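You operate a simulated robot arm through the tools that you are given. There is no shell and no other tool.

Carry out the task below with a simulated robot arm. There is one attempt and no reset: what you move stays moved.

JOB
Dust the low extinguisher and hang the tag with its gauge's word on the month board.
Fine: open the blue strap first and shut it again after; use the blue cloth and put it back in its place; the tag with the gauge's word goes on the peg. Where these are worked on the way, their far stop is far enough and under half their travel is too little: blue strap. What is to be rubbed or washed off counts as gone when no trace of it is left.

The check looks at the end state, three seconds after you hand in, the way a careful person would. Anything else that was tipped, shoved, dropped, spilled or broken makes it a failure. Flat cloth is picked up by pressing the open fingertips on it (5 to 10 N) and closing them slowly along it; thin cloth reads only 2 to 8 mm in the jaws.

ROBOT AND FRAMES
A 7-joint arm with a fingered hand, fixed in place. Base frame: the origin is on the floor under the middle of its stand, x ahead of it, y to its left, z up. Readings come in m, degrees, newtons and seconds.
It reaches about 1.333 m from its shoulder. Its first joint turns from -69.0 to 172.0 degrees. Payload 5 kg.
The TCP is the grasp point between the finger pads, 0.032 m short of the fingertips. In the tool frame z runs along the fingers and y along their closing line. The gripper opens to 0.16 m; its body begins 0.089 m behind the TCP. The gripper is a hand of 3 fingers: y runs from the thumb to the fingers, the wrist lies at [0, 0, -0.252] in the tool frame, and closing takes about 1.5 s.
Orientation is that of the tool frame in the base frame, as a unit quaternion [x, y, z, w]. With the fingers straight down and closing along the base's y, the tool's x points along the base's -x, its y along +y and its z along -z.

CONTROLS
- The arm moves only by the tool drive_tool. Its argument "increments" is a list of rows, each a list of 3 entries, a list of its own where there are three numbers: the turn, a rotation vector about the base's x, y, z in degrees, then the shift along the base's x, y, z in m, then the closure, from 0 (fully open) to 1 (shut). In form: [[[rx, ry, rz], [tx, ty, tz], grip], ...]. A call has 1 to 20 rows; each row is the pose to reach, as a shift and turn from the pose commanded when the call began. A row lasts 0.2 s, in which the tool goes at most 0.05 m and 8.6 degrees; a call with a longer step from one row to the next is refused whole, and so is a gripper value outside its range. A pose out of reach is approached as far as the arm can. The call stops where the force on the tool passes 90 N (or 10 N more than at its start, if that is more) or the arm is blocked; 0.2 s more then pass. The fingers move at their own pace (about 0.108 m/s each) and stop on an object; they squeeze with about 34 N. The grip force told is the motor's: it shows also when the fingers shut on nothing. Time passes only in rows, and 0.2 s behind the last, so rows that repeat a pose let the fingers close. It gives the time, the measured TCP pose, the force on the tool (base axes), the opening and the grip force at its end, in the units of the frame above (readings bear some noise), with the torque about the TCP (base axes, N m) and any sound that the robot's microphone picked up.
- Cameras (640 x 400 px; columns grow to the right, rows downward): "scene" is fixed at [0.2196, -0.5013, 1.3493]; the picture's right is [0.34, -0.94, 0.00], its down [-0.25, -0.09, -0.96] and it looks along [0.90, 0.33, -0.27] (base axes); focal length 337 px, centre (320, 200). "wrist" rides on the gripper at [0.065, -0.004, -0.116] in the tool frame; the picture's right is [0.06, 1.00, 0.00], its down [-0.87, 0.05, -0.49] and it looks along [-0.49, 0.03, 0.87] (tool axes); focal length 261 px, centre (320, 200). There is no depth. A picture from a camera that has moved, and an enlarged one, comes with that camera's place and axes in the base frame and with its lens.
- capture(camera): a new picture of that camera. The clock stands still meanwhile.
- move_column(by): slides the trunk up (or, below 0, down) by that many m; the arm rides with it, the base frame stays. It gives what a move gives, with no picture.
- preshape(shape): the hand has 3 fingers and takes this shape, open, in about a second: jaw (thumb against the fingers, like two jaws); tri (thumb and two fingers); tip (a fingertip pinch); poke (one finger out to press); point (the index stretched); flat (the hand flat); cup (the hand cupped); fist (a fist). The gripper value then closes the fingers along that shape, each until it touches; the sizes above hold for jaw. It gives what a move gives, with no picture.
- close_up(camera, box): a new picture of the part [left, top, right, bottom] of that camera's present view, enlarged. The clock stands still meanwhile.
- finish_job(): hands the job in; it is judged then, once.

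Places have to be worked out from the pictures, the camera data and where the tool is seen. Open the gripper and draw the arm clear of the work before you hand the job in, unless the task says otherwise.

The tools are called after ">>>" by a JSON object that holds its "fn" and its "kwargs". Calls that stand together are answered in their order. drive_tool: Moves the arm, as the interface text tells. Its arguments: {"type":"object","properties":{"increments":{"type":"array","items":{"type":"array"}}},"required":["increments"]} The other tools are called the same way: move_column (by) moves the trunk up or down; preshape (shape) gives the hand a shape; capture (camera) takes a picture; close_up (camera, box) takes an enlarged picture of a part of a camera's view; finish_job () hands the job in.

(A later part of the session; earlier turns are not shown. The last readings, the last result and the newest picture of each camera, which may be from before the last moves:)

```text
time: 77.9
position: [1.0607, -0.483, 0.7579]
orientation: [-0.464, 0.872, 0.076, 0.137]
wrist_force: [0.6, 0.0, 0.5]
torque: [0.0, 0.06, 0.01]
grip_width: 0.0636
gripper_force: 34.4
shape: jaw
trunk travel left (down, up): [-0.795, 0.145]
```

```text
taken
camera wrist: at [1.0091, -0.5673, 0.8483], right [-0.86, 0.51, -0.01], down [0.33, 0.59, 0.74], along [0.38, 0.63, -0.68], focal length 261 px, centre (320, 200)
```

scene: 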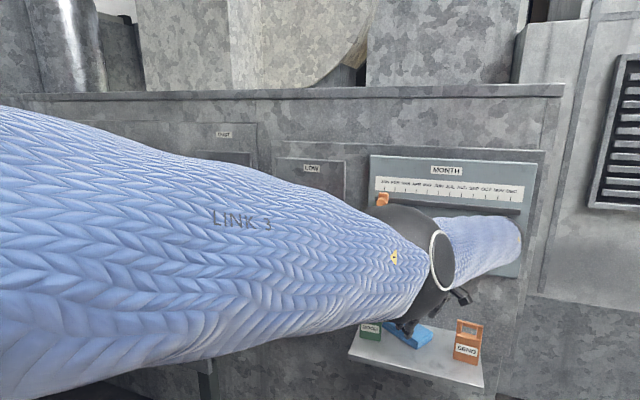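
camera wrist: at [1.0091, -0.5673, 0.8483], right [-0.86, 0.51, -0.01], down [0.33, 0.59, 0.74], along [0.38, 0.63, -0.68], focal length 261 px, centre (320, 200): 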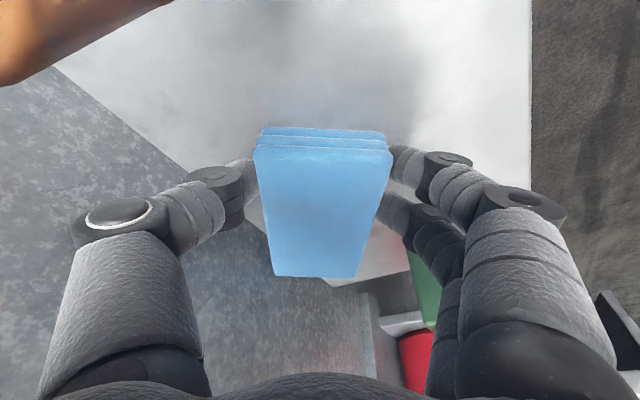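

Gripped firmly across the stack (63.6 mm, 34 N). I lift 3 cm and check that it comes along.

>>> {"fn": "drive_tool", "kwargs": {"increments": [[[0, 0, 0], [0, 0, 0.01], 0.75], [[0, 0, 0], [0, 0, 0.02], 0.75], [[0, 0, 0], [-0.003, -0.004, 0.032], 0.75], [[0, 0, 0], [-0.003, -0.004, 0.032], 0.75]]}}

>>> {"fn": "capture", "kwargs": {"camera": "wrist"}}

>>> {"fn": "close_up", "kwargs": {"camera": "scene", "box": [340, 260, 500, 390]}}

```text
time: 78.9
position: [1.0573, -0.4865, 0.7898]
orientation: [-0.465, 0.871, 0.077, 0.137]
wrist_force: [-0.4, 0.1, -0.6]
torque: [-0.05, 0.02, 0.02]
grip_width: 0.0631
gripper_force: 34.3
shape: jaw
trunk travel left (down, up): [-0.795, 0.145]
```

```text
taken
camera wrist: at [1.007, -0.57, 0.8802], right [-0.86, 0.51, -0.01], down [0.33, 0.59, 0.74], along [0.38, 0.63, -0.68], focal length 261 px, centre (320, 200)
```

wrist: 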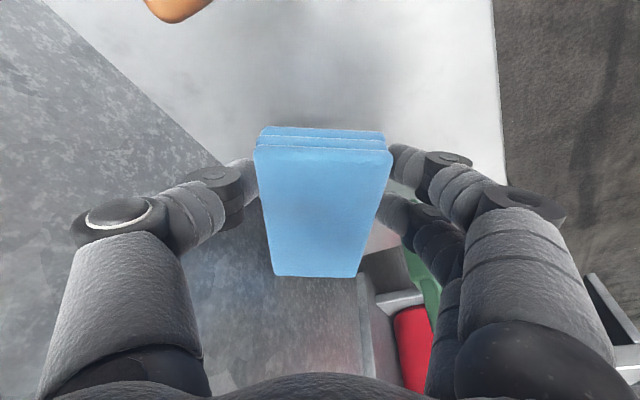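

```text
3.08 times, centred on (420, 325) of scene
camera zoom: at [0.2196, -0.5013, 1.3493], right [0.34, -0.94, 0.0], down [-0.25, -0.09, -0.96], along [0.9, 0.33, -0.27], focal length 1036 px, centre (12, -185)
```

zoom: 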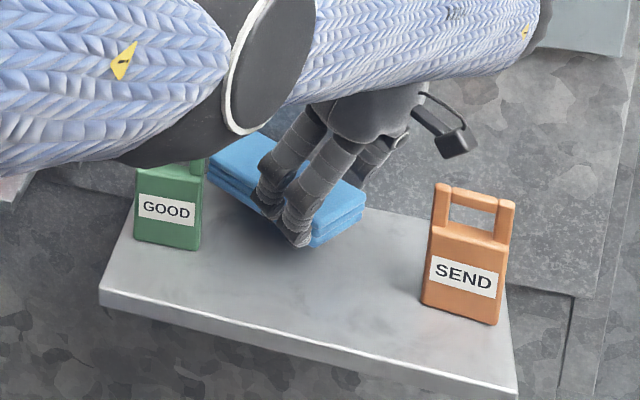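

The cloth comes up cleanly with the hand. I rotate it back toward yaw 0 while drawing it toward -x and slightly up.

>>> {"fn": "drive_tool", "kwargs": {"increments": [[[0, 0, -7], [-0.009, 0.0006, 0.004], 0.8], [[0, 0, -14], [-0.018, 0.0012, 0.008], 0.8], [[0, 0, -21], [-0.027, 0.0018, 0.012], 0.8], [[0, 0, -28], [-0.036, 0.0024, 0.016], 0.8], [[0, 0, -35], [-0.045, 0.003, 0.02], 0.8], [[0, 0, -42], [-0.054, 0.0035, 0.025], 0.8], [[0, 0, -49], [-0.063, 0.004, 0.03], 0.8], [[0, 0, -56], [-0.072, 0.0045, 0.035], 0.8], [[0, 0, -56], [-0.09, 0.0045, 0.06], 0.8], [[0, 0, -56], [-0.11, 0.0045, 0.09], 0.8]]}}

>>> {"fn": "capture", "kwargs": {"camera": "wrist"}}

>>> {"fn": "capture", "kwargs": {"camera": "scene"}}

```text
time: 81.1
position: [0.9487, -0.4809, 0.8808]
orientation: [-0.002, 0.988, 0.002, 0.155]
wrist_force: [-0.3, 0.2, -0.4]
torque: [-0.05, -0.02, -0.02]
grip_width: 0.063
gripper_force: 34.4
shape: jaw
trunk travel left (down, up): [-0.795, 0.145]
```

```text
taken
camera wrist: at [0.85, -0.4855, 0.9709], right [-0.06, 1.0, -0.02], down [0.68, 0.06, 0.74], along [0.73, 0.03, -0.68], focal length 261 px, centre (320, 200)
```

wrist: 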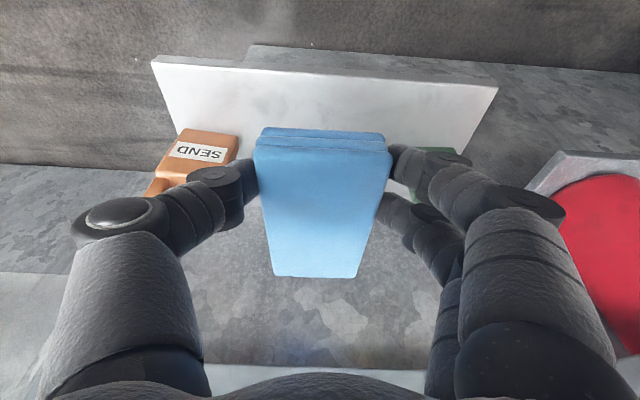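

```text
taken
```

scene: 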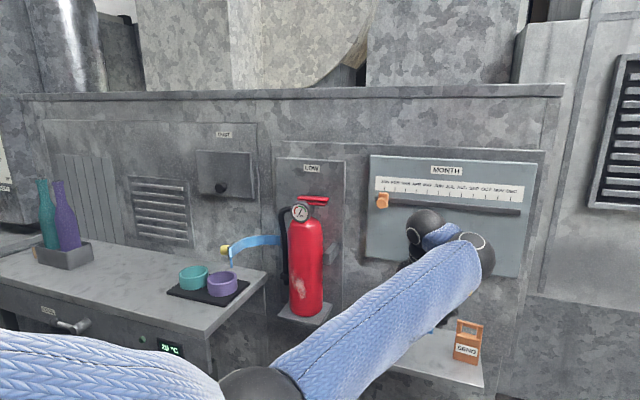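

The cloth is securely held and aligned. Next I carry it back and over toward the extinguisher, easing the pitch toward horizontal.

>>> {"fn": "drive_tool", "kwargs": {"increments": [[[0, -4, 0], [-0.02, 0.02, 0.015], 0.8], [[0, -8, 0], [-0.045, 0.045, 0.03], 0.8], [[0, -12, 0], [-0.07, 0.075, 0.045], 0.8], [[0, -16, 0], [-0.09, 0.105, 0.055], 0.8], [[0, -21, 0], [-0.11, 0.14, 0.06], 0.8], [[0, -27, 0], [-0.13, 0.175, 0.065], 0.8], [[0, -33, 0], [-0.145, 0.21, 0.065], 0.8], [[0, -39, 0], [-0.155, 0.245, 0.065], 0.8], [[0, -45, 0], [-0.165, 0.28, 0.065], 0.8], [[0, -51, 0], [-0.17, 0.315, 0.06], 0.8], [[0, -57, 0], [-0.17, 0.345, 0.055], 0.8]]}}

>>> {"fn": "capture", "kwargs": {"camera": "wrist"}}

>>> {"fn": "capture", "kwargs": {"camera": "scene"}}

```text
time: 83.5
position: [0.7763, -0.1367, 0.9373]
orientation: [-0.001, 0.793, 0.0, 0.609]
wrist_force: [-0.4, 0.0, -0.6]
torque: [0.01, 0.06, 0.03]
grip_width: 0.0627
gripper_force: 33.5
shape: jaw
trunk travel left (down, up): [-0.795, 0.145]
```

```text
taken
camera wrist: at [0.6471, -0.1415, 0.904], right [-0.02, 1.0, -0.06], down [-0.25, 0.05, 0.97], along [0.97, 0.04, 0.25], focal length 261 px, centre (320, 200)
```

wrist: 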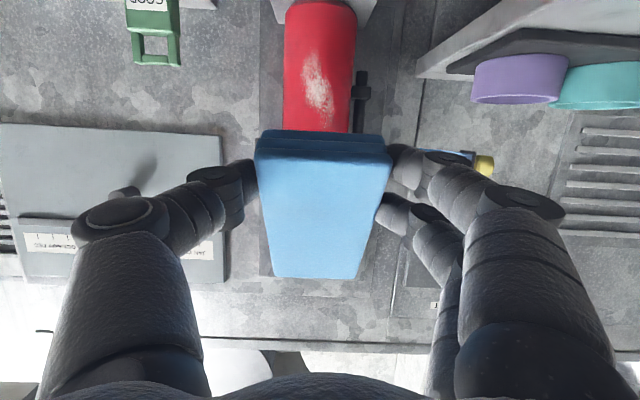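

```text
taken
```

scene: 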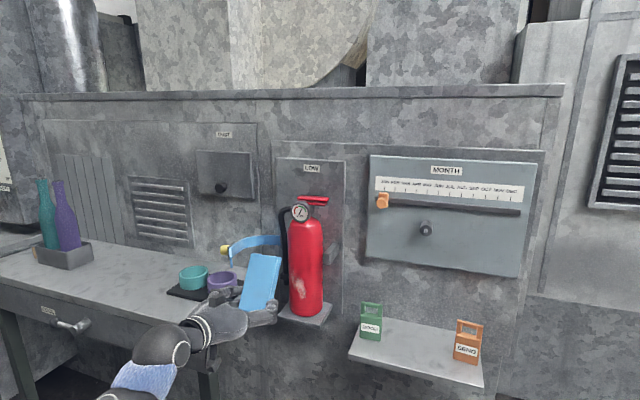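

The pad faces the extinguisher nicely, with the dust centred in view. I finish levelling the hand, lower to z≈0.80 so the pad spans the dust (z 0.785–0.89), and approach to just short of the cylinder.

>>> {"fn": "drive_tool", "kwargs": {"increments": [[[0, -5, 0], [0.02, 0, -0.025], 0.8], [[0, -10, 0], [0.04, 0, -0.05], 0.8], [[0, -15, 0], [0.065, 0, -0.08], 0.8], [[0, -15, 0], [0.09, 0, -0.11], 0.8], [[0, -15, 0], [0.12, 0, -0.137], 0.8], [[0, -15, 0], [0.15, 0, -0.137], 0.8], [[0, -15, 0], [0.175, 0, -0.137], 0.8], [[0, -15, 0], [0.175, 0, -0.137], 0.8]]}}

>>> {"fn": "capture", "kwargs": {"camera": "wrist"}}

>>> {"fn": "capture", "kwargs": {"camera": "scene"}}

```text
time: 85.3
position: [0.9527, -0.137, 0.7992]
orientation: [-0.001, 0.707, 0.001, 0.707]
wrist_force: [0.0, 0.1, -0.2]
torque: [0.01, 0.04, 0.01]
grip_width: 0.0629
gripper_force: 33.9
shape: jaw
trunk travel left (down, up): [-0.795, 0.145]
```

```text
taken
camera wrist: at [0.8362, -0.1426, 0.7354], right [-0.01, 1.0, -0.06], down [-0.49, 0.05, 0.87], along [0.87, 0.04, 0.49], focal length 261 px, centre (320, 200)
```

wrist: 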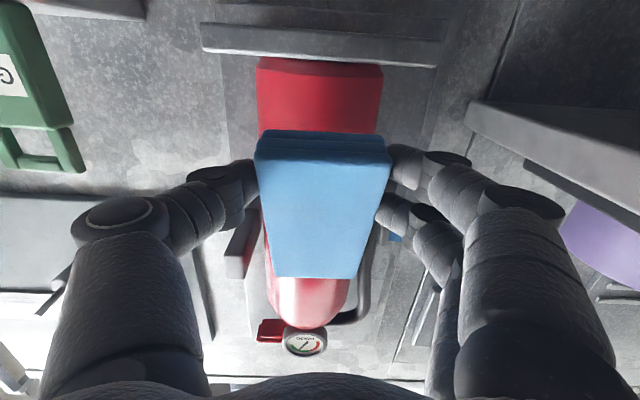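

```text
taken
```

scene: 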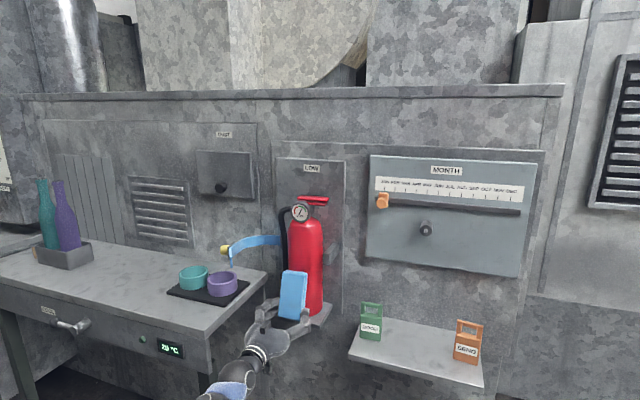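

Level and centred in front of the dust. I approach in small steps to find light contact.

>>> {"fn": "drive_tool", "kwargs": {"increments": [[[0, 0, 0], [0.012, 0, 0], 0.8], [[0, 0, 0], [0.022, 0, 0], 0.8], [[0, 0, 0], [0.03, 0, 0], 0.8], [[0, 0, 0], [0.036, 0, 0], 0.8]]}}

>>> {"fn": "drive_tool", "kwargs": {"increments": [[[0, 0, 0], [0.004, 0, 0], 0.8], [[0, 0, 0], [0.008, 0, 0], 0.8], [[0, 0, 0], [0.011, 0, 0], 0.8]]}}

```text
time: 86.3
position: [0.9865, -0.1387, 0.7982]
orientation: [-0.003, 0.707, 0.002, 0.707]
wrist_force: [-32.8, -0.2, 1.1]
torque: [0.03, -0.43, -0.08]
grip_width: 0.0623
gripper_force: 34.1
shape: jaw
trunk travel left (down, up): [-0.795, 0.145]
```

```text
time: 87.1
position: [0.9963, -0.1379, 0.7989]
orientation: [-0.003, 0.707, 0.002, 0.707]
wrist_force: [-49.7, 1.6, -6.9]
torque: [-0.07, 0.09, 0.0]
grip_width: 0.066
gripper_force: 34.2
shape: jaw
trunk travel left (down, up): [-0.795, 0.145]
```

Contact came earlier than expected and the force is 50 N, more than I want. I back off to reduce the pressure and check that the extinguisher hasn't shifted.

>>> {"fn": "drive_tool", "kwargs": {"increments": [[[0, 0, 0], [-0.004, 0, 0], 0.8], [[0, 0, 0], [-0.006, 0, 0], 0.8]]}}

>>> {"fn": "capture", "kwargs": {"camera": "wrist"}}

>>> {"fn": "close_up", "kwargs": {"camera": "scene", "box": [240, 190, 360, 340]}}

```text
time: 87.7
position: [0.9949, -0.1383, 0.8004]
orientation: [-0.002, 0.707, 0.002, 0.708]
wrist_force: [-16.0, 1.8, -8.2]
torque: [0.0, 0.1, 0.01]
grip_width: 0.0656
gripper_force: 34.0
shape: jaw
trunk travel left (down, up): [-0.795, 0.145]
```

```text
taken
camera wrist: at [0.879, -0.1428, 0.7353], right [-0.01, 1.0, -0.06], down [-0.49, 0.05, 0.87], along [0.87, 0.04, 0.49], focal length 261 px, centre (320, 200)
```

wrist: 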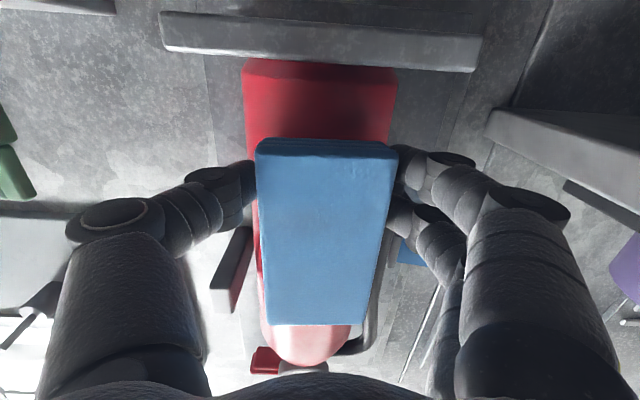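

```text
2.67 times, centred on (300, 265) of scene
camera zoom: at [0.2196, -0.5013, 1.3493], right [0.34, -0.94, 0.0], down [-0.25, -0.09, -0.96], along [0.9, 0.33, -0.27], focal length 898 px, centre (373, 27)
```

zoom: 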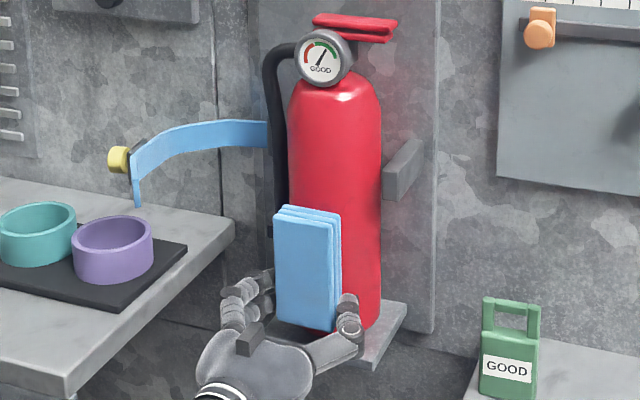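

The extinguisher hasn't moved; contact puts its front at x≈1.024 and axis near (1.077, -0.140). With about 16 N of pressure I make the first vertical rubbing strokes over the dust.

>>> {"fn": "drive_tool", "kwargs": {"increments": [[[0, 0, 0], [0, 0, 0.012], 0.8], [[0, 0, 0], [0, 0, 0.024], 0.8], [[0, 0, 0], [0, 0, 0.034], 0.8], [[0, 0, 0], [0, 0, 0.022], 0.8], [[0, 0, 0], [0, 0, 0.01], 0.8], [[0, 0, 0], [0, 0, -0.002], 0.8], [[0, 0, 0], [0, 0, 0.01], 0.8], [[0, 0, 0], [0, 0, 0.022], 0.8], [[0, 0, 0], [0, 0, 0.034], 0.8], [[0, 0, 0], [0, 0, 0.022], 0.8], [[0, 0, 0], [0, 0, 0.01], 0.8]]}}

>>> {"fn": "capture", "kwargs": {"camera": "wrist"}}

>>> {"fn": "close_up", "kwargs": {"camera": "scene", "box": [240, 190, 360, 340]}}

```text
time: 90.1
position: [0.9933, -0.1386, 0.8093]
orientation: [-0.002, 0.707, 0.002, 0.707]
wrist_force: [-0.7, 0.0, -0.8]
torque: [-0.02, 0.01, -0.04]
grip_width: 0.0648
gripper_force: 34.4
shape: jaw
trunk travel left (down, up): [-0.795, 0.145]
```

```text
taken
camera wrist: at [0.8776, -0.1434, 0.7441], right [-0.01, 1.0, -0.06], down [-0.49, 0.05, 0.87], along [0.87, 0.04, 0.49], focal length 261 px, centre (320, 200)
```

wrist: 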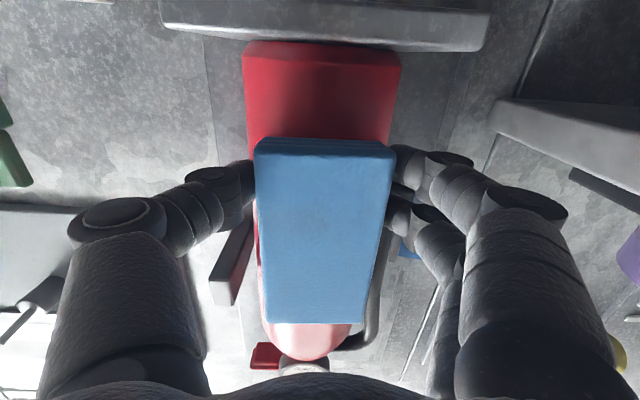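

```text
2.67 times, centred on (300, 265) of scene
camera zoom: at [0.2196, -0.5013, 1.3493], right [0.34, -0.94, 0.0], down [-0.25, -0.09, -0.96], along [0.9, 0.33, -0.27], focal length 898 px, centre (373, 27)
```

zoom: 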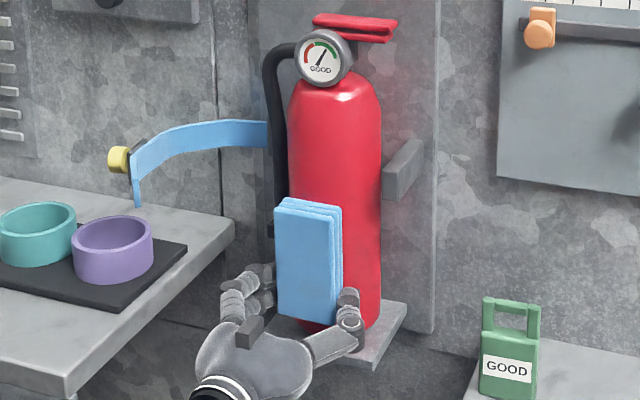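

Light contact after the first strokes. Now I rock the pad around the cylinder's right-hand side (positive yaw), with a couple of millimetres of press and vertical strokes at each angle.

>>> {"fn": "drive_tool", "kwargs": {"increments": [[[0, 0, 0], [0.003, 0, 0], 0.8], [[0, 0, 8], [0.004, -0.0112, 0], 0.8], [[0, 0, 16], [0.0063, -0.0222, 0], 0.8], [[0, 0, 24], [0.0102, -0.0327, 0], 0.8], [[0, 0, 24], [0.0102, -0.0327, 0.02], 0.8], [[0, 0, 24], [0.0102, -0.0327, -0.005], 0.8], [[0, 0, 24], [0.0102, -0.0327, -0.02], 0.8], [[0, 0, 24], [0.0102, -0.0327, 0.005], 0.8], [[0, 0, 24], [0.0102, -0.0327, 0.02], 0.8], [[0, 0, 16], [0.0063, -0.0222, 0.02], 0.8], [[0, 0, 16], [0.0063, -0.0222, -0.003], 0.8], [[0, 0, 16], [0.0063, -0.0222, -0.02], 0.8], [[0, 0, 16], [0.0063, -0.0222, 0.01], 0.8], [[0, 0, 8], [0.004, -0.0112, 0.02], 0.8], [[0, 0, 8], [0.004, -0.0112, -0.003], 0.8], [[0, 0, 8], [0.004, -0.0112, -0.02], 0.8], [[0, 0, 0], [0.003, 0, -0.02], 0.8], [[0, 0, 0], [0.003, 0, 0.015], 0.8], [[0, 0, 0], [0.001, 0, 0], 0.8]]}}

>>> {"fn": "capture", "kwargs": {"camera": "wrist"}}

>>> {"fn": "close_up", "kwargs": {"camera": "scene", "box": [240, 190, 360, 340]}}

```text
time: 94.1
position: [0.9964, -0.1361, 0.8096]
orientation: [-0.003, 0.707, 0.001, 0.707]
wrist_force: [-0.8, 0.0, -1.8]
torque: [0.03, -0.06, -0.04]
grip_width: 0.0642
gripper_force: 33.6
shape: jaw
trunk travel left (down, up): [-0.795, 0.145]
```

```text
taken
camera wrist: at [0.88, -0.1413, 0.7453], right [-0.01, 1.0, -0.06], down [-0.49, 0.05, 0.87], along [0.87, 0.04, 0.49], focal length 261 px, centre (320, 200)
```

wrist: 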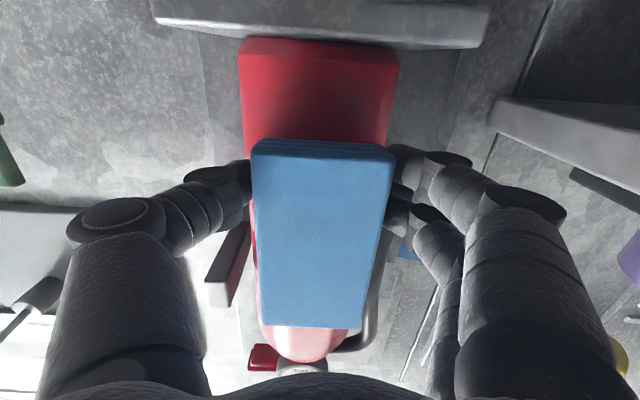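

```text
2.67 times, centred on (300, 265) of scene
camera zoom: at [0.2196, -0.5013, 1.3493], right [0.34, -0.94, 0.0], down [-0.25, -0.09, -0.96], along [0.9, 0.33, -0.27], focal length 898 px, centre (373, 27)
```

zoom: 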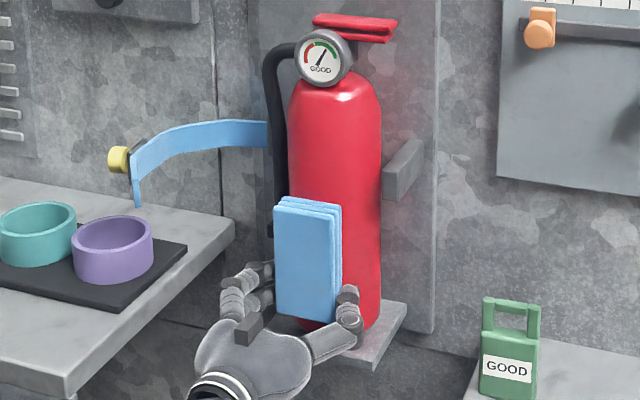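

Now the left-hand side (negative yaw), again with strokes at each angle, staying clear of the hose.

>>> {"fn": "drive_tool", "kwargs": {"increments": [[[0, 0, 0], [0.003, 0, 0], 0.8], [[0, 0, -8], [0.0038, 0.0108, 0], 0.8], [[0, 0, -16], [0.006, 0.0214, 0], 0.8], [[0, 0, -20], [0.0077, 0.0265, 0], 0.8], [[0, 0, -20], [0.0077, 0.0265, 0.02], 0.8], [[0, 0, -20], [0.0077, 0.0265, -0.003], 0.8], [[0, 0, -20], [0.0077, 0.0265, -0.015], 0.8], [[0, 0, -20], [0.0077, 0.0265, 0.01], 0.8], [[0, 0, -16], [0.006, 0.0214, 0.02], 0.8], [[0, 0, -12], [0.005, 0.016, 0.0], 0.8], [[0, 0, -12], [0.005, 0.016, -0.015], 0.8], [[0, 0, -12], [0.005, 0.016, 0.01], 0.8], [[0, 0, -8], [0.0038, 0.0108, 0.02], 0.8], [[0, 0, -8], [0.0038, 0.0108, -0.003], 0.8], [[0, 0, -4], [0.003, 0.005, -0.02], 0.8], [[0, 0, 0], [0.003, 0, 0.0], 0.8], [[0, 0, 0], [0.003, 0, 0.02], 0.8], [[0, 0, 0], [-0.03, 0, 0.01], 0.8], [[0, 0, 0], [-0.07, 0, 0.0], 0.8], [[0, 0, 0], [-0.11, 0, -0.02], 0.8]]}}

>>> {"fn": "capture", "kwargs": {"camera": "wrist"}}

>>> {"fn": "close_up", "kwargs": {"camera": "scene", "box": [265, 225, 355, 330]}}

```text
time: 98.3
position: [0.8824, -0.1372, 0.7898]
orientation: [-0.002, 0.707, 0.002, 0.708]
wrist_force: [-0.4, 0.7, 0.2]
torque: [0.01, 0.07, 0.02]
grip_width: 0.0645
gripper_force: 33.7
shape: jaw
trunk travel left (down, up): [-0.795, 0.145]
```

```text
taken
camera wrist: at [0.7662, -0.1423, 0.7245], right [-0.01, 1.0, -0.06], down [-0.49, 0.05, 0.87], along [0.87, 0.04, 0.49], focal length 261 px, centre (320, 200)
```

wrist: 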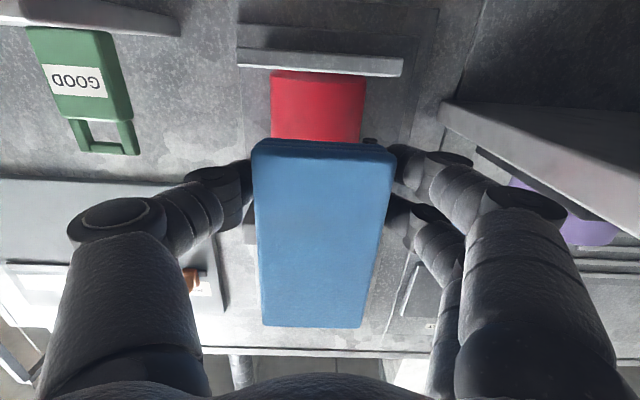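

```text
3.81 times, centred on (310, 278) of scene
camera zoom: at [0.2196, -0.5013, 1.3493], right [0.34, -0.94, 0.0], down [-0.25, -0.09, -0.96], along [0.9, 0.33, -0.27], focal length 1283 px, centre (358, -95)
```

zoom: 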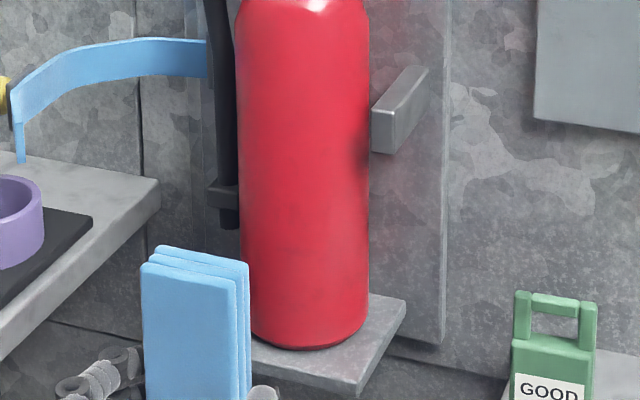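

The dust looks gone. I zoom in to be sure no trace remains.

>>> {"fn": "close_up", "kwargs": {"camera": "scene", "box": [282, 250, 330, 280]}}

>>> {"fn": "close_up", "kwargs": {"camera": "scene", "box": [282, 278, 330, 308]}}

>>> {"fn": "close_up", "kwargs": {"camera": "wrist", "box": [250, 50, 410, 150]}}

```text
13.33 times, centred on (306, 265) of scene
camera zoom: at [0.2196, -0.5013, 1.3493], right [0.34, -0.94, 0.0], down [-0.25, -0.09, -0.96], along [0.9, 0.33, -0.27], focal length 4491 px, centre (507, -667)
```

zoom: 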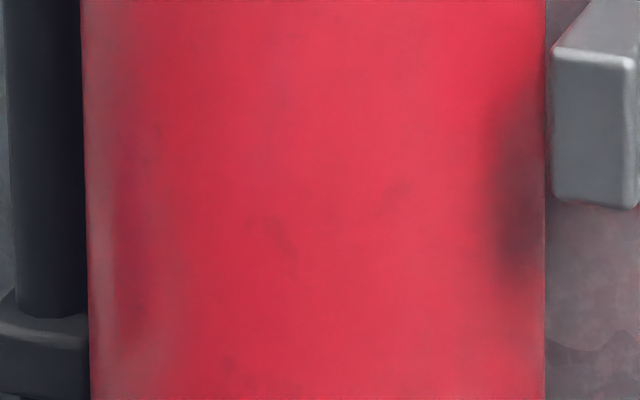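

```text
13.33 times, centred on (306, 293) of scene
camera zoom: at [0.2196, -0.5013, 1.3493], right [0.34, -0.94, 0.0], down [-0.25, -0.09, -0.96], along [0.9, 0.33, -0.27], focal length 4491 px, centre (507, -1040)
```

zoom: 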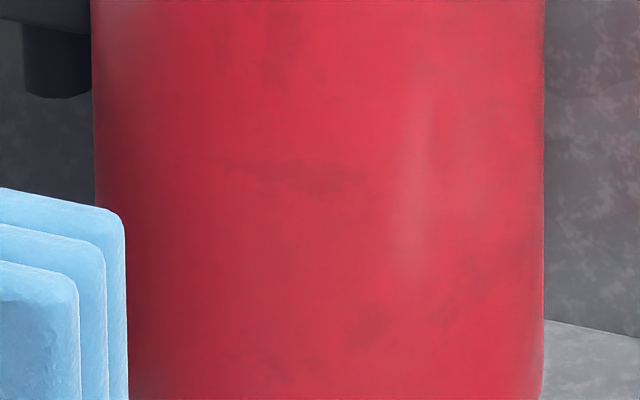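

```text
4.00 times, centred on (330, 100) of wrist
camera zoom: at [0.7662, -0.1423, 0.7245], right [-0.01, 1.0, -0.06], down [-0.49, 0.05, 0.87], along [0.87, 0.04, 0.49], focal length 1043 px, centre (280, 600)
```

zoom: 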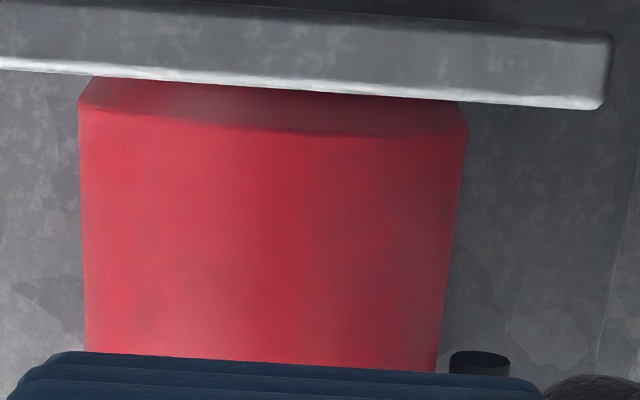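

No trace of dust remains. Now I carry the cloth back: first retreat and rise, tilting down again, reversing the way I came.

>>> {"fn": "drive_tool", "kwargs": {"increments": [[[0, 0, 0], [-0.03, 0, 0.03], 0.8], [[0, 0, 0], [-0.06, 0, 0.06], 0.8], [[0, 5, 0], [-0.085, 0, 0.095], 0.8], [[0, 10, 0], [-0.1, 0, 0.125], 0.8], [[0, 15, 0], [-0.106, 0, 0.147], 0.8], [[0, 21, 0], [-0.106, -0.03, 0.152], 0.8], [[0, 27, 0], [-0.1, -0.065, 0.157], 0.8], [[0, 33, 0], [-0.095, -0.1, 0.157], 0.8], [[0, 39, 0], [-0.085, -0.135, 0.157], 0.8], [[0, 45, 0], [-0.075, -0.17, 0.157], 0.8], [[0, 51, 0], [-0.06, -0.205, 0.155], 0.8], [[0, 57, 0], [-0.045, -0.24, 0.15], 0.8], [[0, 61, 0], [-0.03, -0.275, 0.145], 0.8], [[0, 66, 0], [-0.01, -0.305, 0.14], 0.8], [[0, 72, 0], [0.01, -0.33, 0.135], 0.8], [[0, 76, 0], [0.025, -0.338, 0.13], 0.8], [[0, 81, 0], [0.03, -0.338, 0.13], 0.8], [[0, 85, 0], [0.03, -0.338, 0.13], 0.8], [[0, 85, 0], [0.03, -0.338, 0.13], 0.8]]}}

>>> {"fn": "capture", "kwargs": {"camera": "wrist"}}

>>> {"fn": "capture", "kwargs": {"camera": "scene"}}

```text
time: 102.3
position: [0.9144, -0.4762, 0.9193]
orientation: [-0.002, 0.999, 0.003, 0.043]
wrist_force: [-0.4, -0.1, -0.6]
torque: [-0.02, -0.01, -0.01]
grip_width: 0.0623
gripper_force: 33.9
shape: jaw
trunk travel left (down, up): [-0.795, 0.145]
```

```text
taken
camera wrist: at [0.8387, -0.4815, 1.0284], right [-0.06, 1.0, 0.0], down [0.82, 0.05, 0.57], along [0.56, 0.04, -0.82], focal length 261 px, centre (320, 200)
```

wrist: 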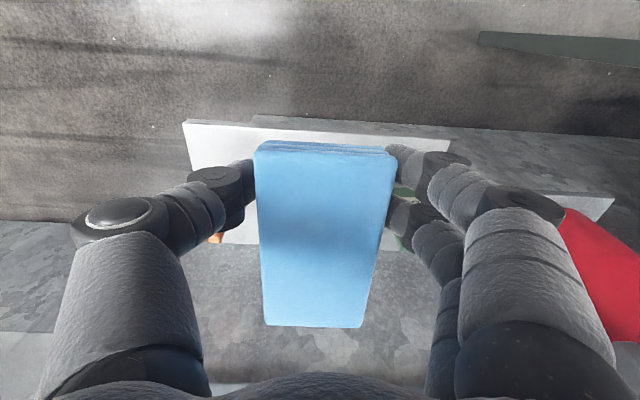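

```text
taken
```

scene: 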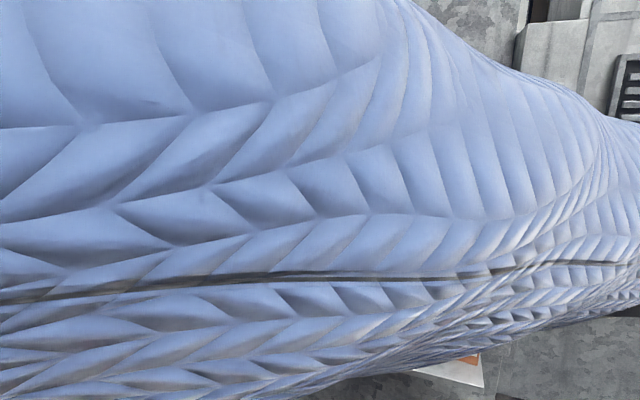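

The cloth is held vertically over the front of the shelf, pitch 85°, and this pose is reachable. I move forward over its original place (TCP x≈1.0065, y≈-0.476), staying above tag height.

>>> {"fn": "drive_tool", "kwargs": {"increments": [[[0, 0, 0], [0.03, 0, -0.01], 0.8], [[0, 0, 0], [0.06, 0, -0.025], 0.8], [[0, 0, 0], [0.085, 0, -0.045], 0.8], [[0, 0, 0], [0.092, 0, -0.065], 0.8], [[0, 0, 0], [0.092, 0, -0.085], 0.8], [[0, 0, 0], [0.092, 0, -0.085], 0.8]]}}

>>> {"fn": "capture", "kwargs": {"camera": "wrist"}}

>>> {"fn": "capture", "kwargs": {"camera": "scene"}}

```text
time: 103.7
position: [1.0075, -0.4766, 0.8339]
orientation: [-0.001, 0.999, 0.003, 0.043]
wrist_force: [-0.2, -0.7, -0.8]
torque: [0.05, 0.0, -0.02]
grip_width: 0.0623
gripper_force: 33.8
shape: jaw
trunk travel left (down, up): [-0.795, 0.145]
```

```text
taken
camera wrist: at [0.9311, -0.4808, 0.9437], right [-0.06, 1.0, 0.0], down [0.82, 0.05, 0.57], along [0.56, 0.04, -0.82], focal length 261 px, centre (320, 200)
```

wrist: 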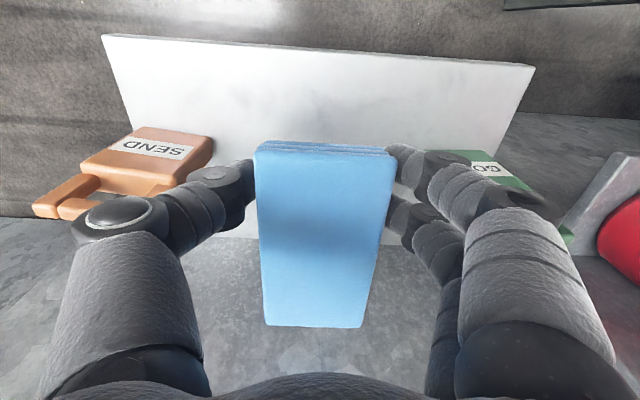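

```text
taken
```

scene: 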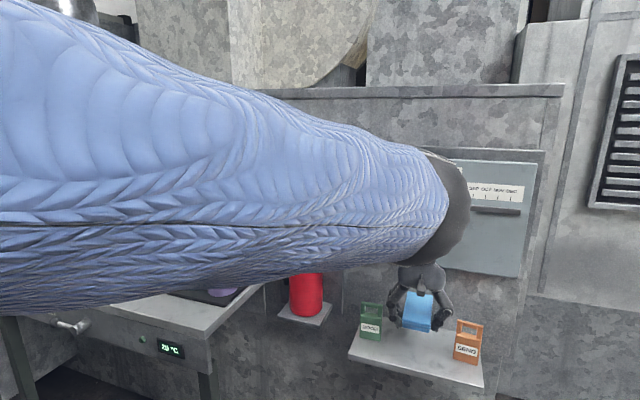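

Good clearance on both sides. I lower the cloth toward the shelf in small steps.

>>> {"fn": "drive_tool", "kwargs": {"increments": [[[0, 0, 0], [0, 0, -0.025], 0.8], [[0, 0, 0], [0, 0, -0.045], 0.8], [[0, 0, 0], [0, 0, -0.06], 0.8], [[0, 0, 0], [0, 0, -0.07], 0.8], [[0, 0, 0], [0, 0, -0.077], 0.8]]}}

>>> {"fn": "close_up", "kwargs": {"camera": "scene", "box": [340, 290, 500, 390]}}

```text
time: 104.9
position: [1.0054, -0.477, 0.7553]
orientation: [-0.001, 0.999, 0.003, 0.044]
wrist_force: [-0.4, -0.6, -1.2]
torque: [0.0, 0.01, -0.01]
grip_width: 0.062
gripper_force: 34.0
shape: jaw
trunk travel left (down, up): [-0.795, 0.145]
```

```text
4.00 times, centred on (420, 340) of scene
camera zoom: at [0.2196, -0.5013, 1.3493], right [0.34, -0.94, 0.0], down [-0.25, -0.09, -0.96], along [0.9, 0.33, -0.27], focal length 1347 px, centre (-80, -360)
```

zoom: 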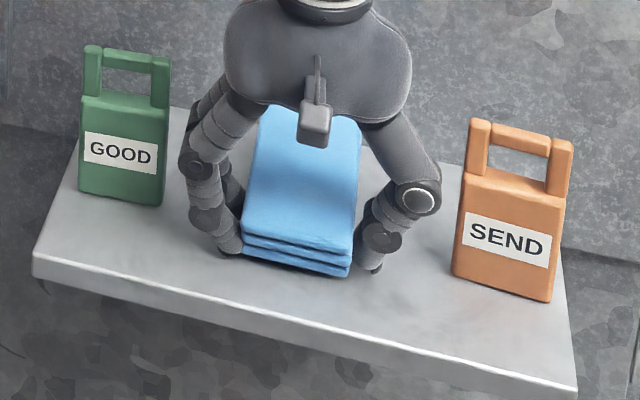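

The cloth is lined up with its original spot in the picture, about 1 cm above the shelf. I lower the last few millimetres and open gently.

>>> {"fn": "drive_tool", "kwargs": {"increments": [[[0, 0, 0], [0.001, 0, -0.002], 0.8], [[0, 0, 0], [0.001, 0, -0.004], 0.7], [[0, 0, 0], [0.001, 0, -0.004], 0.62], [[0, 0, 0], [0.001, 0, -0.004], 0.58], [[0, 0, 0], [0.001, 0, -0.004], 0.54], [[0, 0, 0], [0.001, 0, -0.004], 0.5], [[0, 0, 0], [0.001, 0, -0.004], 0.46], [[0, 0, 0], [0.001, 0, -0.004], 0.44]]}}

>>> {"fn": "close_up", "kwargs": {"camera": "scene", "box": [340, 290, 500, 390]}}

>>> {"fn": "capture", "kwargs": {"camera": "wrist"}}

```text
time: 106.7
position: [1.0071, -0.4771, 0.7534]
orientation: [0.0, 0.999, 0.002, 0.044]
wrist_force: [-0.8, -3.5, 8.4]
torque: [0.32, 0.15, 0.06]
grip_width: 0.0855
gripper_force: 0.0
shape: jaw
trunk travel left (down, up): [-0.795, 0.145]
```

```text
4.00 times, centred on (420, 340) of scene
camera zoom: at [0.2196, -0.5013, 1.3493], right [0.34, -0.94, 0.0], down [-0.25, -0.09, -0.96], along [0.9, 0.33, -0.27], focal length 1347 px, centre (-80, -360)
```

zoom: 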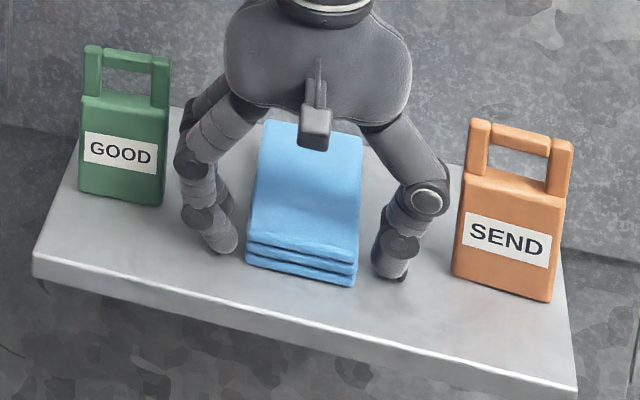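

```text
taken
camera wrist: at [0.9312, -0.4814, 0.8634], right [-0.06, 1.0, 0.0], down [0.82, 0.05, 0.57], along [0.57, 0.04, -0.82], focal length 261 px, centre (320, 200)
```

wrist: 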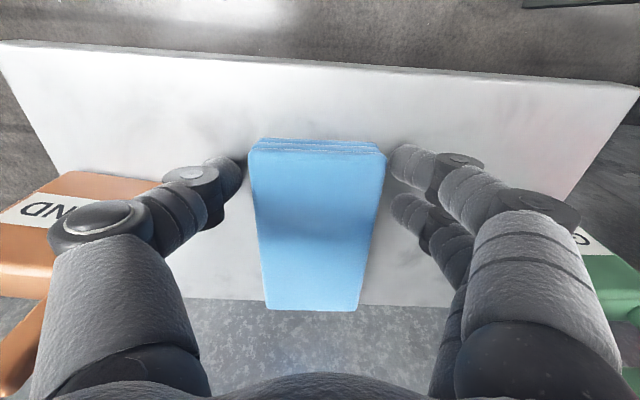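

The cloth lies flat but about 1.5 cm too far back and 4 mm to the right of its original spot. I regrip it lightly, slide it back by that amount, and release again.

>>> {"fn": "drive_tool", "kwargs": {"increments": [[[0, 0, 0], [0, 0, 0.002], 0.5], [[0, 0, 0], [0, 0, 0.002], 0.56], [[0, 0, 0], [0, 0, 0.002], 0.6], [[0, 0, 0], [0, 0, 0.002], 0.64], [[0, 0, 0], [0, 0, 0.002], 0.66], [[0, 0, 0], [-0.005, 0.002, 0.003], 0.66], [[0, 0, 0], [-0.01, 0.003, 0.003], 0.66], [[0, 0, 0], [-0.015, 0.004, 0.003], 0.66], [[0, 0, 0], [-0.015, 0.004, 0.001], 0.64], [[0, 0, 0], [-0.015, 0.004, 0.001], 0.6], [[0, 0, 0], [-0.015, 0.004, 0.001], 0.56], [[0, 0, 0], [-0.015, 0.004, 0.001], 0.52], [[0, 0, 0], [-0.015, 0.004, 0.001], 0.48], [[0, 0, 0], [-0.015, 0.004, 0.001], 0.44]]}}

>>> {"fn": "close_up", "kwargs": {"camera": "scene", "box": [340, 290, 500, 390]}}

```text
time: 109.7
position: [0.9925, -0.4727, 0.7544]
orientation: [0.0, 0.999, 0.003, 0.044]
wrist_force: [-0.1, -1.6, 5.5]
torque: [0.23, 0.11, 0.02]
grip_width: 0.0867
gripper_force: 0.0
shape: jaw
trunk travel left (down, up): [-0.795, 0.145]
```

```text
4.00 times, centred on (420, 340) of scene
camera zoom: at [0.2196, -0.5013, 1.3493], right [0.34, -0.94, 0.0], down [-0.25, -0.09, -0.96], along [0.9, 0.33, -0.27], focal length 1347 px, centre (-80, -360)
```

zoom: 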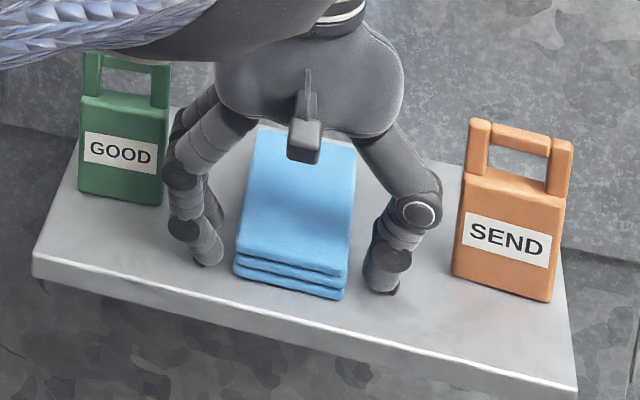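

The cloth is now back within a couple of millimetres of its original place. I lift the open hand straight up and back away.

>>> {"fn": "drive_tool", "kwargs": {"increments": [[[0, 0, 0], [0, 0, 0.015], 0.44], [[0, 0, 0], [0, 0, 0.045], 0.44], [[0, 0, 0], [0, 0, 0.085], 0.44], [[0, 0, 0], [-0.01, 0, 0.12], 0.44], [[0, -5, 0], [-0.04, 0, 0.135], 0.44], [[0, -10, 0], [-0.075, 0, 0.14], 0.44], [[0, -16, 0], [-0.11, -0.01, 0.14], 0.44], [[0, -22, 0], [-0.14, -0.02, 0.14], 0.44], [[0, -28, 0], [-0.16, -0.04, 0.135], 0.44], [[0, -34, 0], [-0.17, -0.06, 0.13], 0.44], [[0, -40, 0], [-0.175, -0.085, 0.125], 0.44], [[0, -45, 0], [-0.175, -0.11, 0.12], 0.44]]}}

>>> {"fn": "capture", "kwargs": {"camera": "wrist"}}

>>> {"fn": "capture", "kwargs": {"camera": "scene"}}

```text
time: 112.3
position: [0.8167, -0.5834, 0.874]
orientation: [-0.001, 0.906, 0.002, 0.424]
wrist_force: [0.0, -0.4, -0.4]
torque: [-0.02, -0.01, 0.03]
grip_width: 0.0892
gripper_force: 0.1
shape: jaw
trunk travel left (down, up): [-0.795, 0.145]
```

```text
taken
camera wrist: at [0.6853, -0.5879, 0.899], right [-0.05, 1.0, -0.04], down [0.18, 0.05, 0.98], along [0.98, 0.04, -0.18], focal length 261 px, centre (320, 200)
```

wrist: 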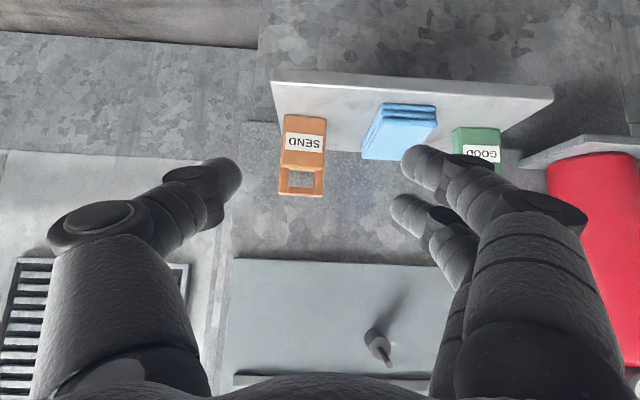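

```text
taken
```

scene: 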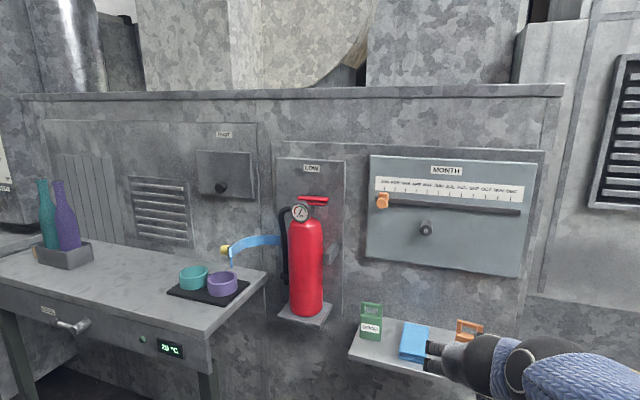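

SEND now sits at y≈-0.599 (originally ≈-0.592). I'll straddle it with the jaws centred on its original position and close gently, which recentres it; first the pre-grasp with 30° pitch.

>>> {"fn": "drive_tool", "kwargs": {"increments": [[[0, -4, 0], [0.03, -0.003, -0.01], 0.47], [[0, -8, 0], [0.06, -0.006, -0.025], 0.47], [[0, -10, 0], [0.09, -0.009, -0.04], 0.47], [[0, -10, 0], [0.115, -0.01, -0.055], 0.47], [[0, -10, 0], [0.135, -0.01, -0.065], 0.47], [[0, -10, 0], [0.135, -0.01, -0.065], 0.47]]}}

>>> {"fn": "capture", "kwargs": {"camera": "wrist"}}

>>> {"fn": "capture", "kwargs": {"camera": "scene"}}

```text
time: 113.7
position: [0.9506, -0.5929, 0.8104]
orientation: [-0.002, 0.866, 0.003, 0.501]
wrist_force: [0.3, -0.3, 0.4]
torque: [0.02, 0.01, 0.03]
grip_width: 0.0855
gripper_force: 0.0
shape: jaw
trunk travel left (down, up): [-0.795, 0.145]
```

```text
taken
camera wrist: at [0.818, -0.5978, 0.8113], right [-0.04, 1.0, -0.05], down [0.01, 0.05, 1.0], along [1.0, 0.04, -0.01], focal length 261 px, centre (320, 200)
```

wrist: 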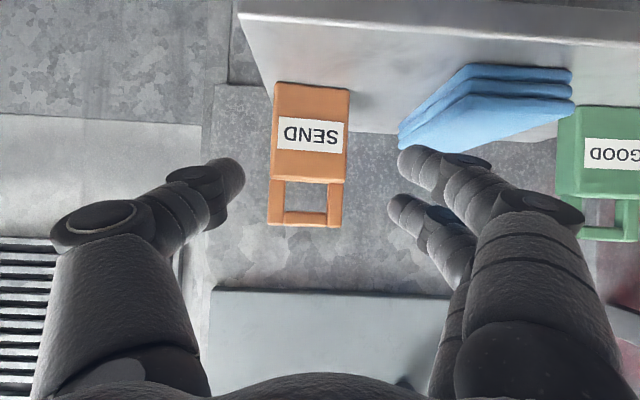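

```text
taken
```

scene: 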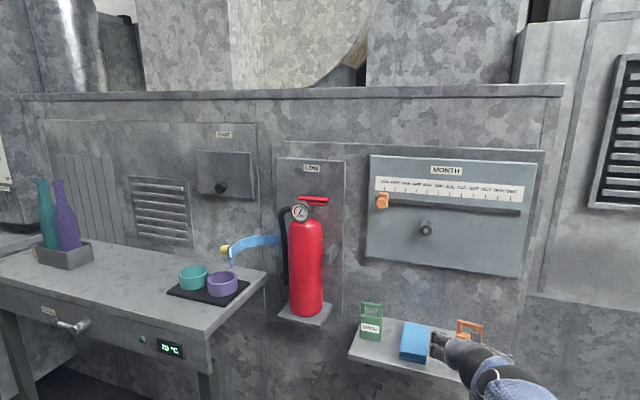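

The level view gives SEND's y-range as -0.627…-0.566, so its original centre was about -0.588. I set the jaw to 92 mm centred there and slide in around its body.

>>> {"fn": "drive_tool", "kwargs": {"increments": [[[0, 0, 0], [0.01, 0.005, -0.01], 0.43], [[0, 0, 0], [0.03, 0.005, -0.02], 0.43], [[0, 0, 0], [0.05, 0.005, -0.032], 0.43], [[0, 0, 0], [0.07, 0.005, -0.044], 0.43], [[0, 0, 0], [0.083, 0.005, -0.052], 0.43], [[0, 0, 0], [0.083, 0.005, -0.052], 0.43]]}}

>>> {"fn": "capture", "kwargs": {"camera": "wrist"}}

>>> {"fn": "close_up", "kwargs": {"camera": "scene", "box": [340, 290, 500, 390]}}

```text
time: 115.1
position: [1.0348, -0.5871, 0.7547]
orientation: [-0.002, 0.866, 0.002, 0.5]
wrist_force: [-0.4, 0.2, -0.2]
torque: [-0.01, -0.02, 0.0]
grip_width: 0.0905
gripper_force: 0.0
shape: jaw
trunk travel left (down, up): [-0.795, 0.145]
```

```text
taken
camera wrist: at [0.9014, -0.5917, 0.7575], right [-0.04, 1.0, -0.05], down [0.01, 0.05, 1.0], along [1.0, 0.04, -0.01], focal length 261 px, centre (320, 200)
```

wrist: 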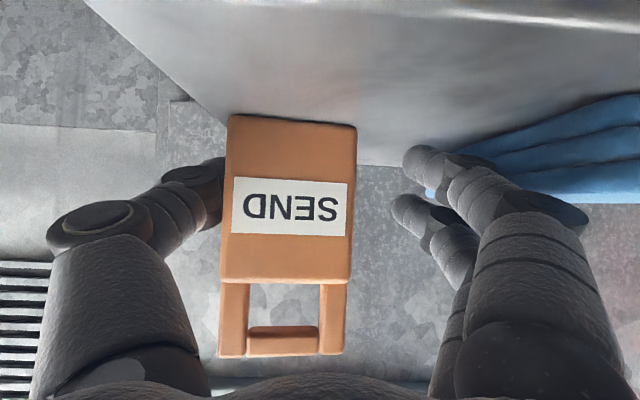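

```text
4.00 times, centred on (420, 340) of scene
camera zoom: at [0.2196, -0.5013, 1.3493], right [0.34, -0.94, 0.0], down [-0.25, -0.09, -0.96], along [0.9, 0.33, -0.27], focal length 1347 px, centre (-80, -360)
```

zoom: 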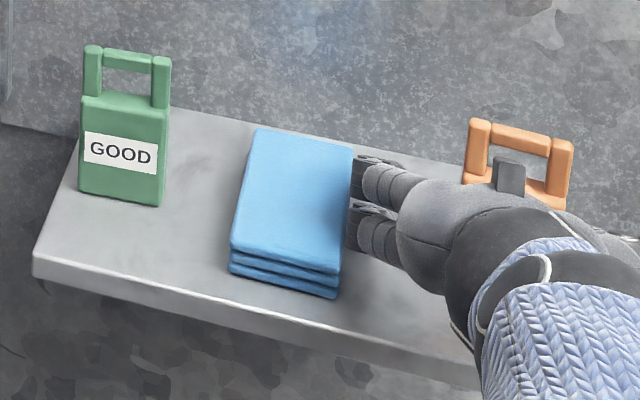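

SEND is between the jaws (its centre about 1 cm off the jaw centre, toward the thumb). I close slowly just until both sides touch, then reopen.

>>> {"fn": "drive_tool", "kwargs": {"increments": [[[0, 0, 0], [0, 0, 0], 0.46], [[0, 0, 0], [0, 0, 0], 0.49], [[0, 0, 0], [0, 0, 0], 0.52], [[0, 0, 0], [0, 0, 0], 0.55], [[0, 0, 0], [0, 0, 0], 0.57], [[0, 0, 0], [0, 0, 0], 0.59], [[0, 0, 0], [0, 0, 0], 0.61], [[0, 0, 0], [0, 0, 0], 0.63], [[0, 0, 0], [0, 0, 0], 0.63]]}}

>>> {"fn": "close_up", "kwargs": {"camera": "scene", "box": [340, 290, 500, 390]}}

>>> {"fn": "capture", "kwargs": {"camera": "wrist"}}

```text
time: 117.1
position: [1.0345, -0.5883, 0.7553]
orientation: [-0.002, 0.866, 0.003, 0.5]
wrist_force: [0.2, -0.3, 0.5]
torque: [0.01, 0.03, -0.03]
grip_width: 0.0598
gripper_force: 0.0
shape: jaw
trunk travel left (down, up): [-0.795, 0.145]
```

```text
4.00 times, centred on (420, 340) of scene
camera zoom: at [0.2196, -0.5013, 1.3493], right [0.34, -0.94, 0.0], down [-0.25, -0.09, -0.96], along [0.9, 0.33, -0.27], focal length 1347 px, centre (-80, -360)
```

zoom: 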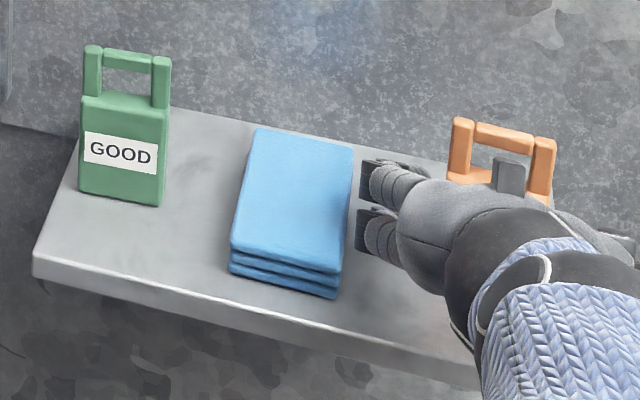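

```text
taken
camera wrist: at [0.9014, -0.5917, 0.7573], right [-0.04, 1.0, -0.05], down [0.01, 0.05, 1.0], along [1.0, 0.04, -0.01], focal length 261 px, centre (320, 200)
```

wrist: 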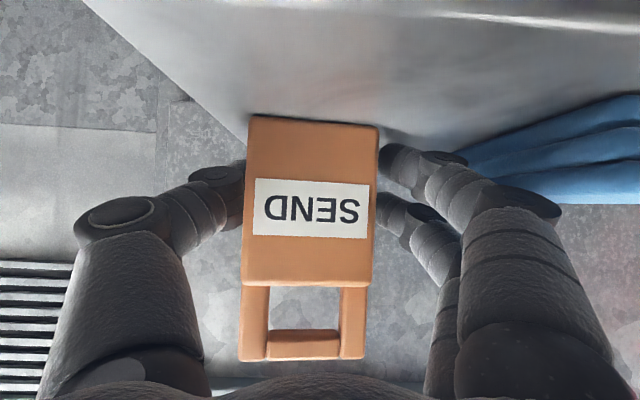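

SEND is back exactly at its original picture position. I open the jaws slightly and back straight out.

>>> {"fn": "drive_tool", "kwargs": {"increments": [[[0, 0, 0], [0, 0, 0], 0.6], [[0, 0, 0], [0, 0, 0], 0.55], [[0, 0, 0], [0, 0, 0], 0.5], [[0, 0, 0], [0, 0, 0], 0.5], [[0, 0, 0], [-0.02, 0, 0.011], 0.5], [[0, 0, 0], [-0.045, 0, 0.026], 0.5], [[0, 0, 0], [-0.075, 0, 0.045], 0.5], [[0, 0, 0], [-0.11, 0, 0.065], 0.5], [[0, 0, 0], [-0.14, 0.02, 0.085], 0.5]]}}

>>> {"fn": "close_up", "kwargs": {"camera": "scene", "box": [340, 290, 500, 390]}}

>>> {"fn": "capture", "kwargs": {"camera": "wrist"}}

```text
time: 119.1
position: [0.8951, -0.5646, 0.8453]
orientation: [-0.003, 0.866, 0.004, 0.5]
wrist_force: [-0.6, 0.3, 0.0]
torque: [-0.04, 0.0, 0.0]
grip_width: 0.0795
gripper_force: 0.2
shape: jaw
trunk travel left (down, up): [-0.795, 0.145]
```

```text
4.00 times, centred on (420, 340) of scene
camera zoom: at [0.2196, -0.5013, 1.3493], right [0.34, -0.94, 0.0], down [-0.25, -0.09, -0.96], along [0.9, 0.33, -0.27], focal length 1347 px, centre (-80, -360)
```

zoom: 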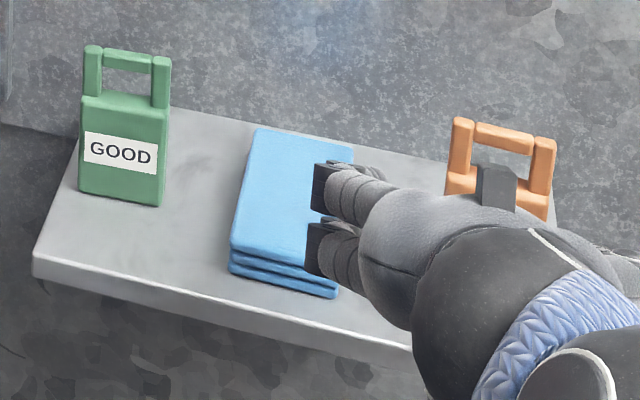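

```text
taken
camera wrist: at [0.7618, -0.5703, 0.8465], right [-0.04, 1.0, -0.05], down [0.01, 0.05, 1.0], along [1.0, 0.04, -0.01], focal length 261 px, centre (320, 200)
```

wrist: 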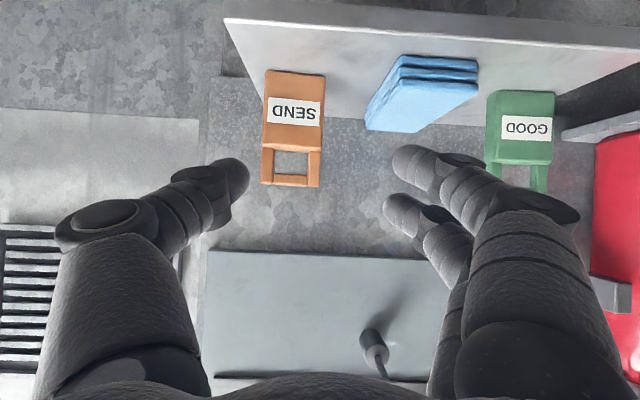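

SEND is restored. Next I go in front of the GOOD tag, at the same 30° pitch, to measure it frontally.

>>> {"fn": "drive_tool", "kwargs": {"increments": [[[0, 0, 0], [0, 0.045, 0], 0.43], [[0, 0, 0], [0, 0.09, -0.005], 0.43], [[0, 0, 0], [0.01, 0.135, -0.015], 0.43], [[0, 0, 0], [0.03, 0.175, -0.025], 0.43], [[0, 0, 0], [0.05, 0.204, -0.035], 0.43], [[0, 0, 0], [0.05, 0.204, -0.035], 0.43]]}}

>>> {"fn": "capture", "kwargs": {"camera": "wrist"}}

```text
time: 120.5
position: [0.9448, -0.3641, 0.8079]
orientation: [-0.002, 0.866, 0.002, 0.501]
wrist_force: [-0.4, -0.7, 0.4]
torque: [0.01, 0.01, 0.04]
grip_width: 0.0906
gripper_force: 0.0
shape: jaw
trunk travel left (down, up): [-0.795, 0.145]
```

```text
taken
camera wrist: at [0.8123, -0.3695, 0.8093], right [-0.04, 1.0, -0.05], down [0.01, 0.05, 1.0], along [1.0, 0.04, -0.01], focal length 261 px, centre (320, 200)
```

wrist: 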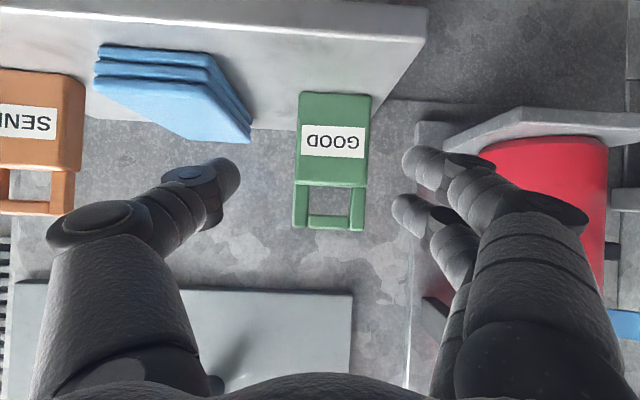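

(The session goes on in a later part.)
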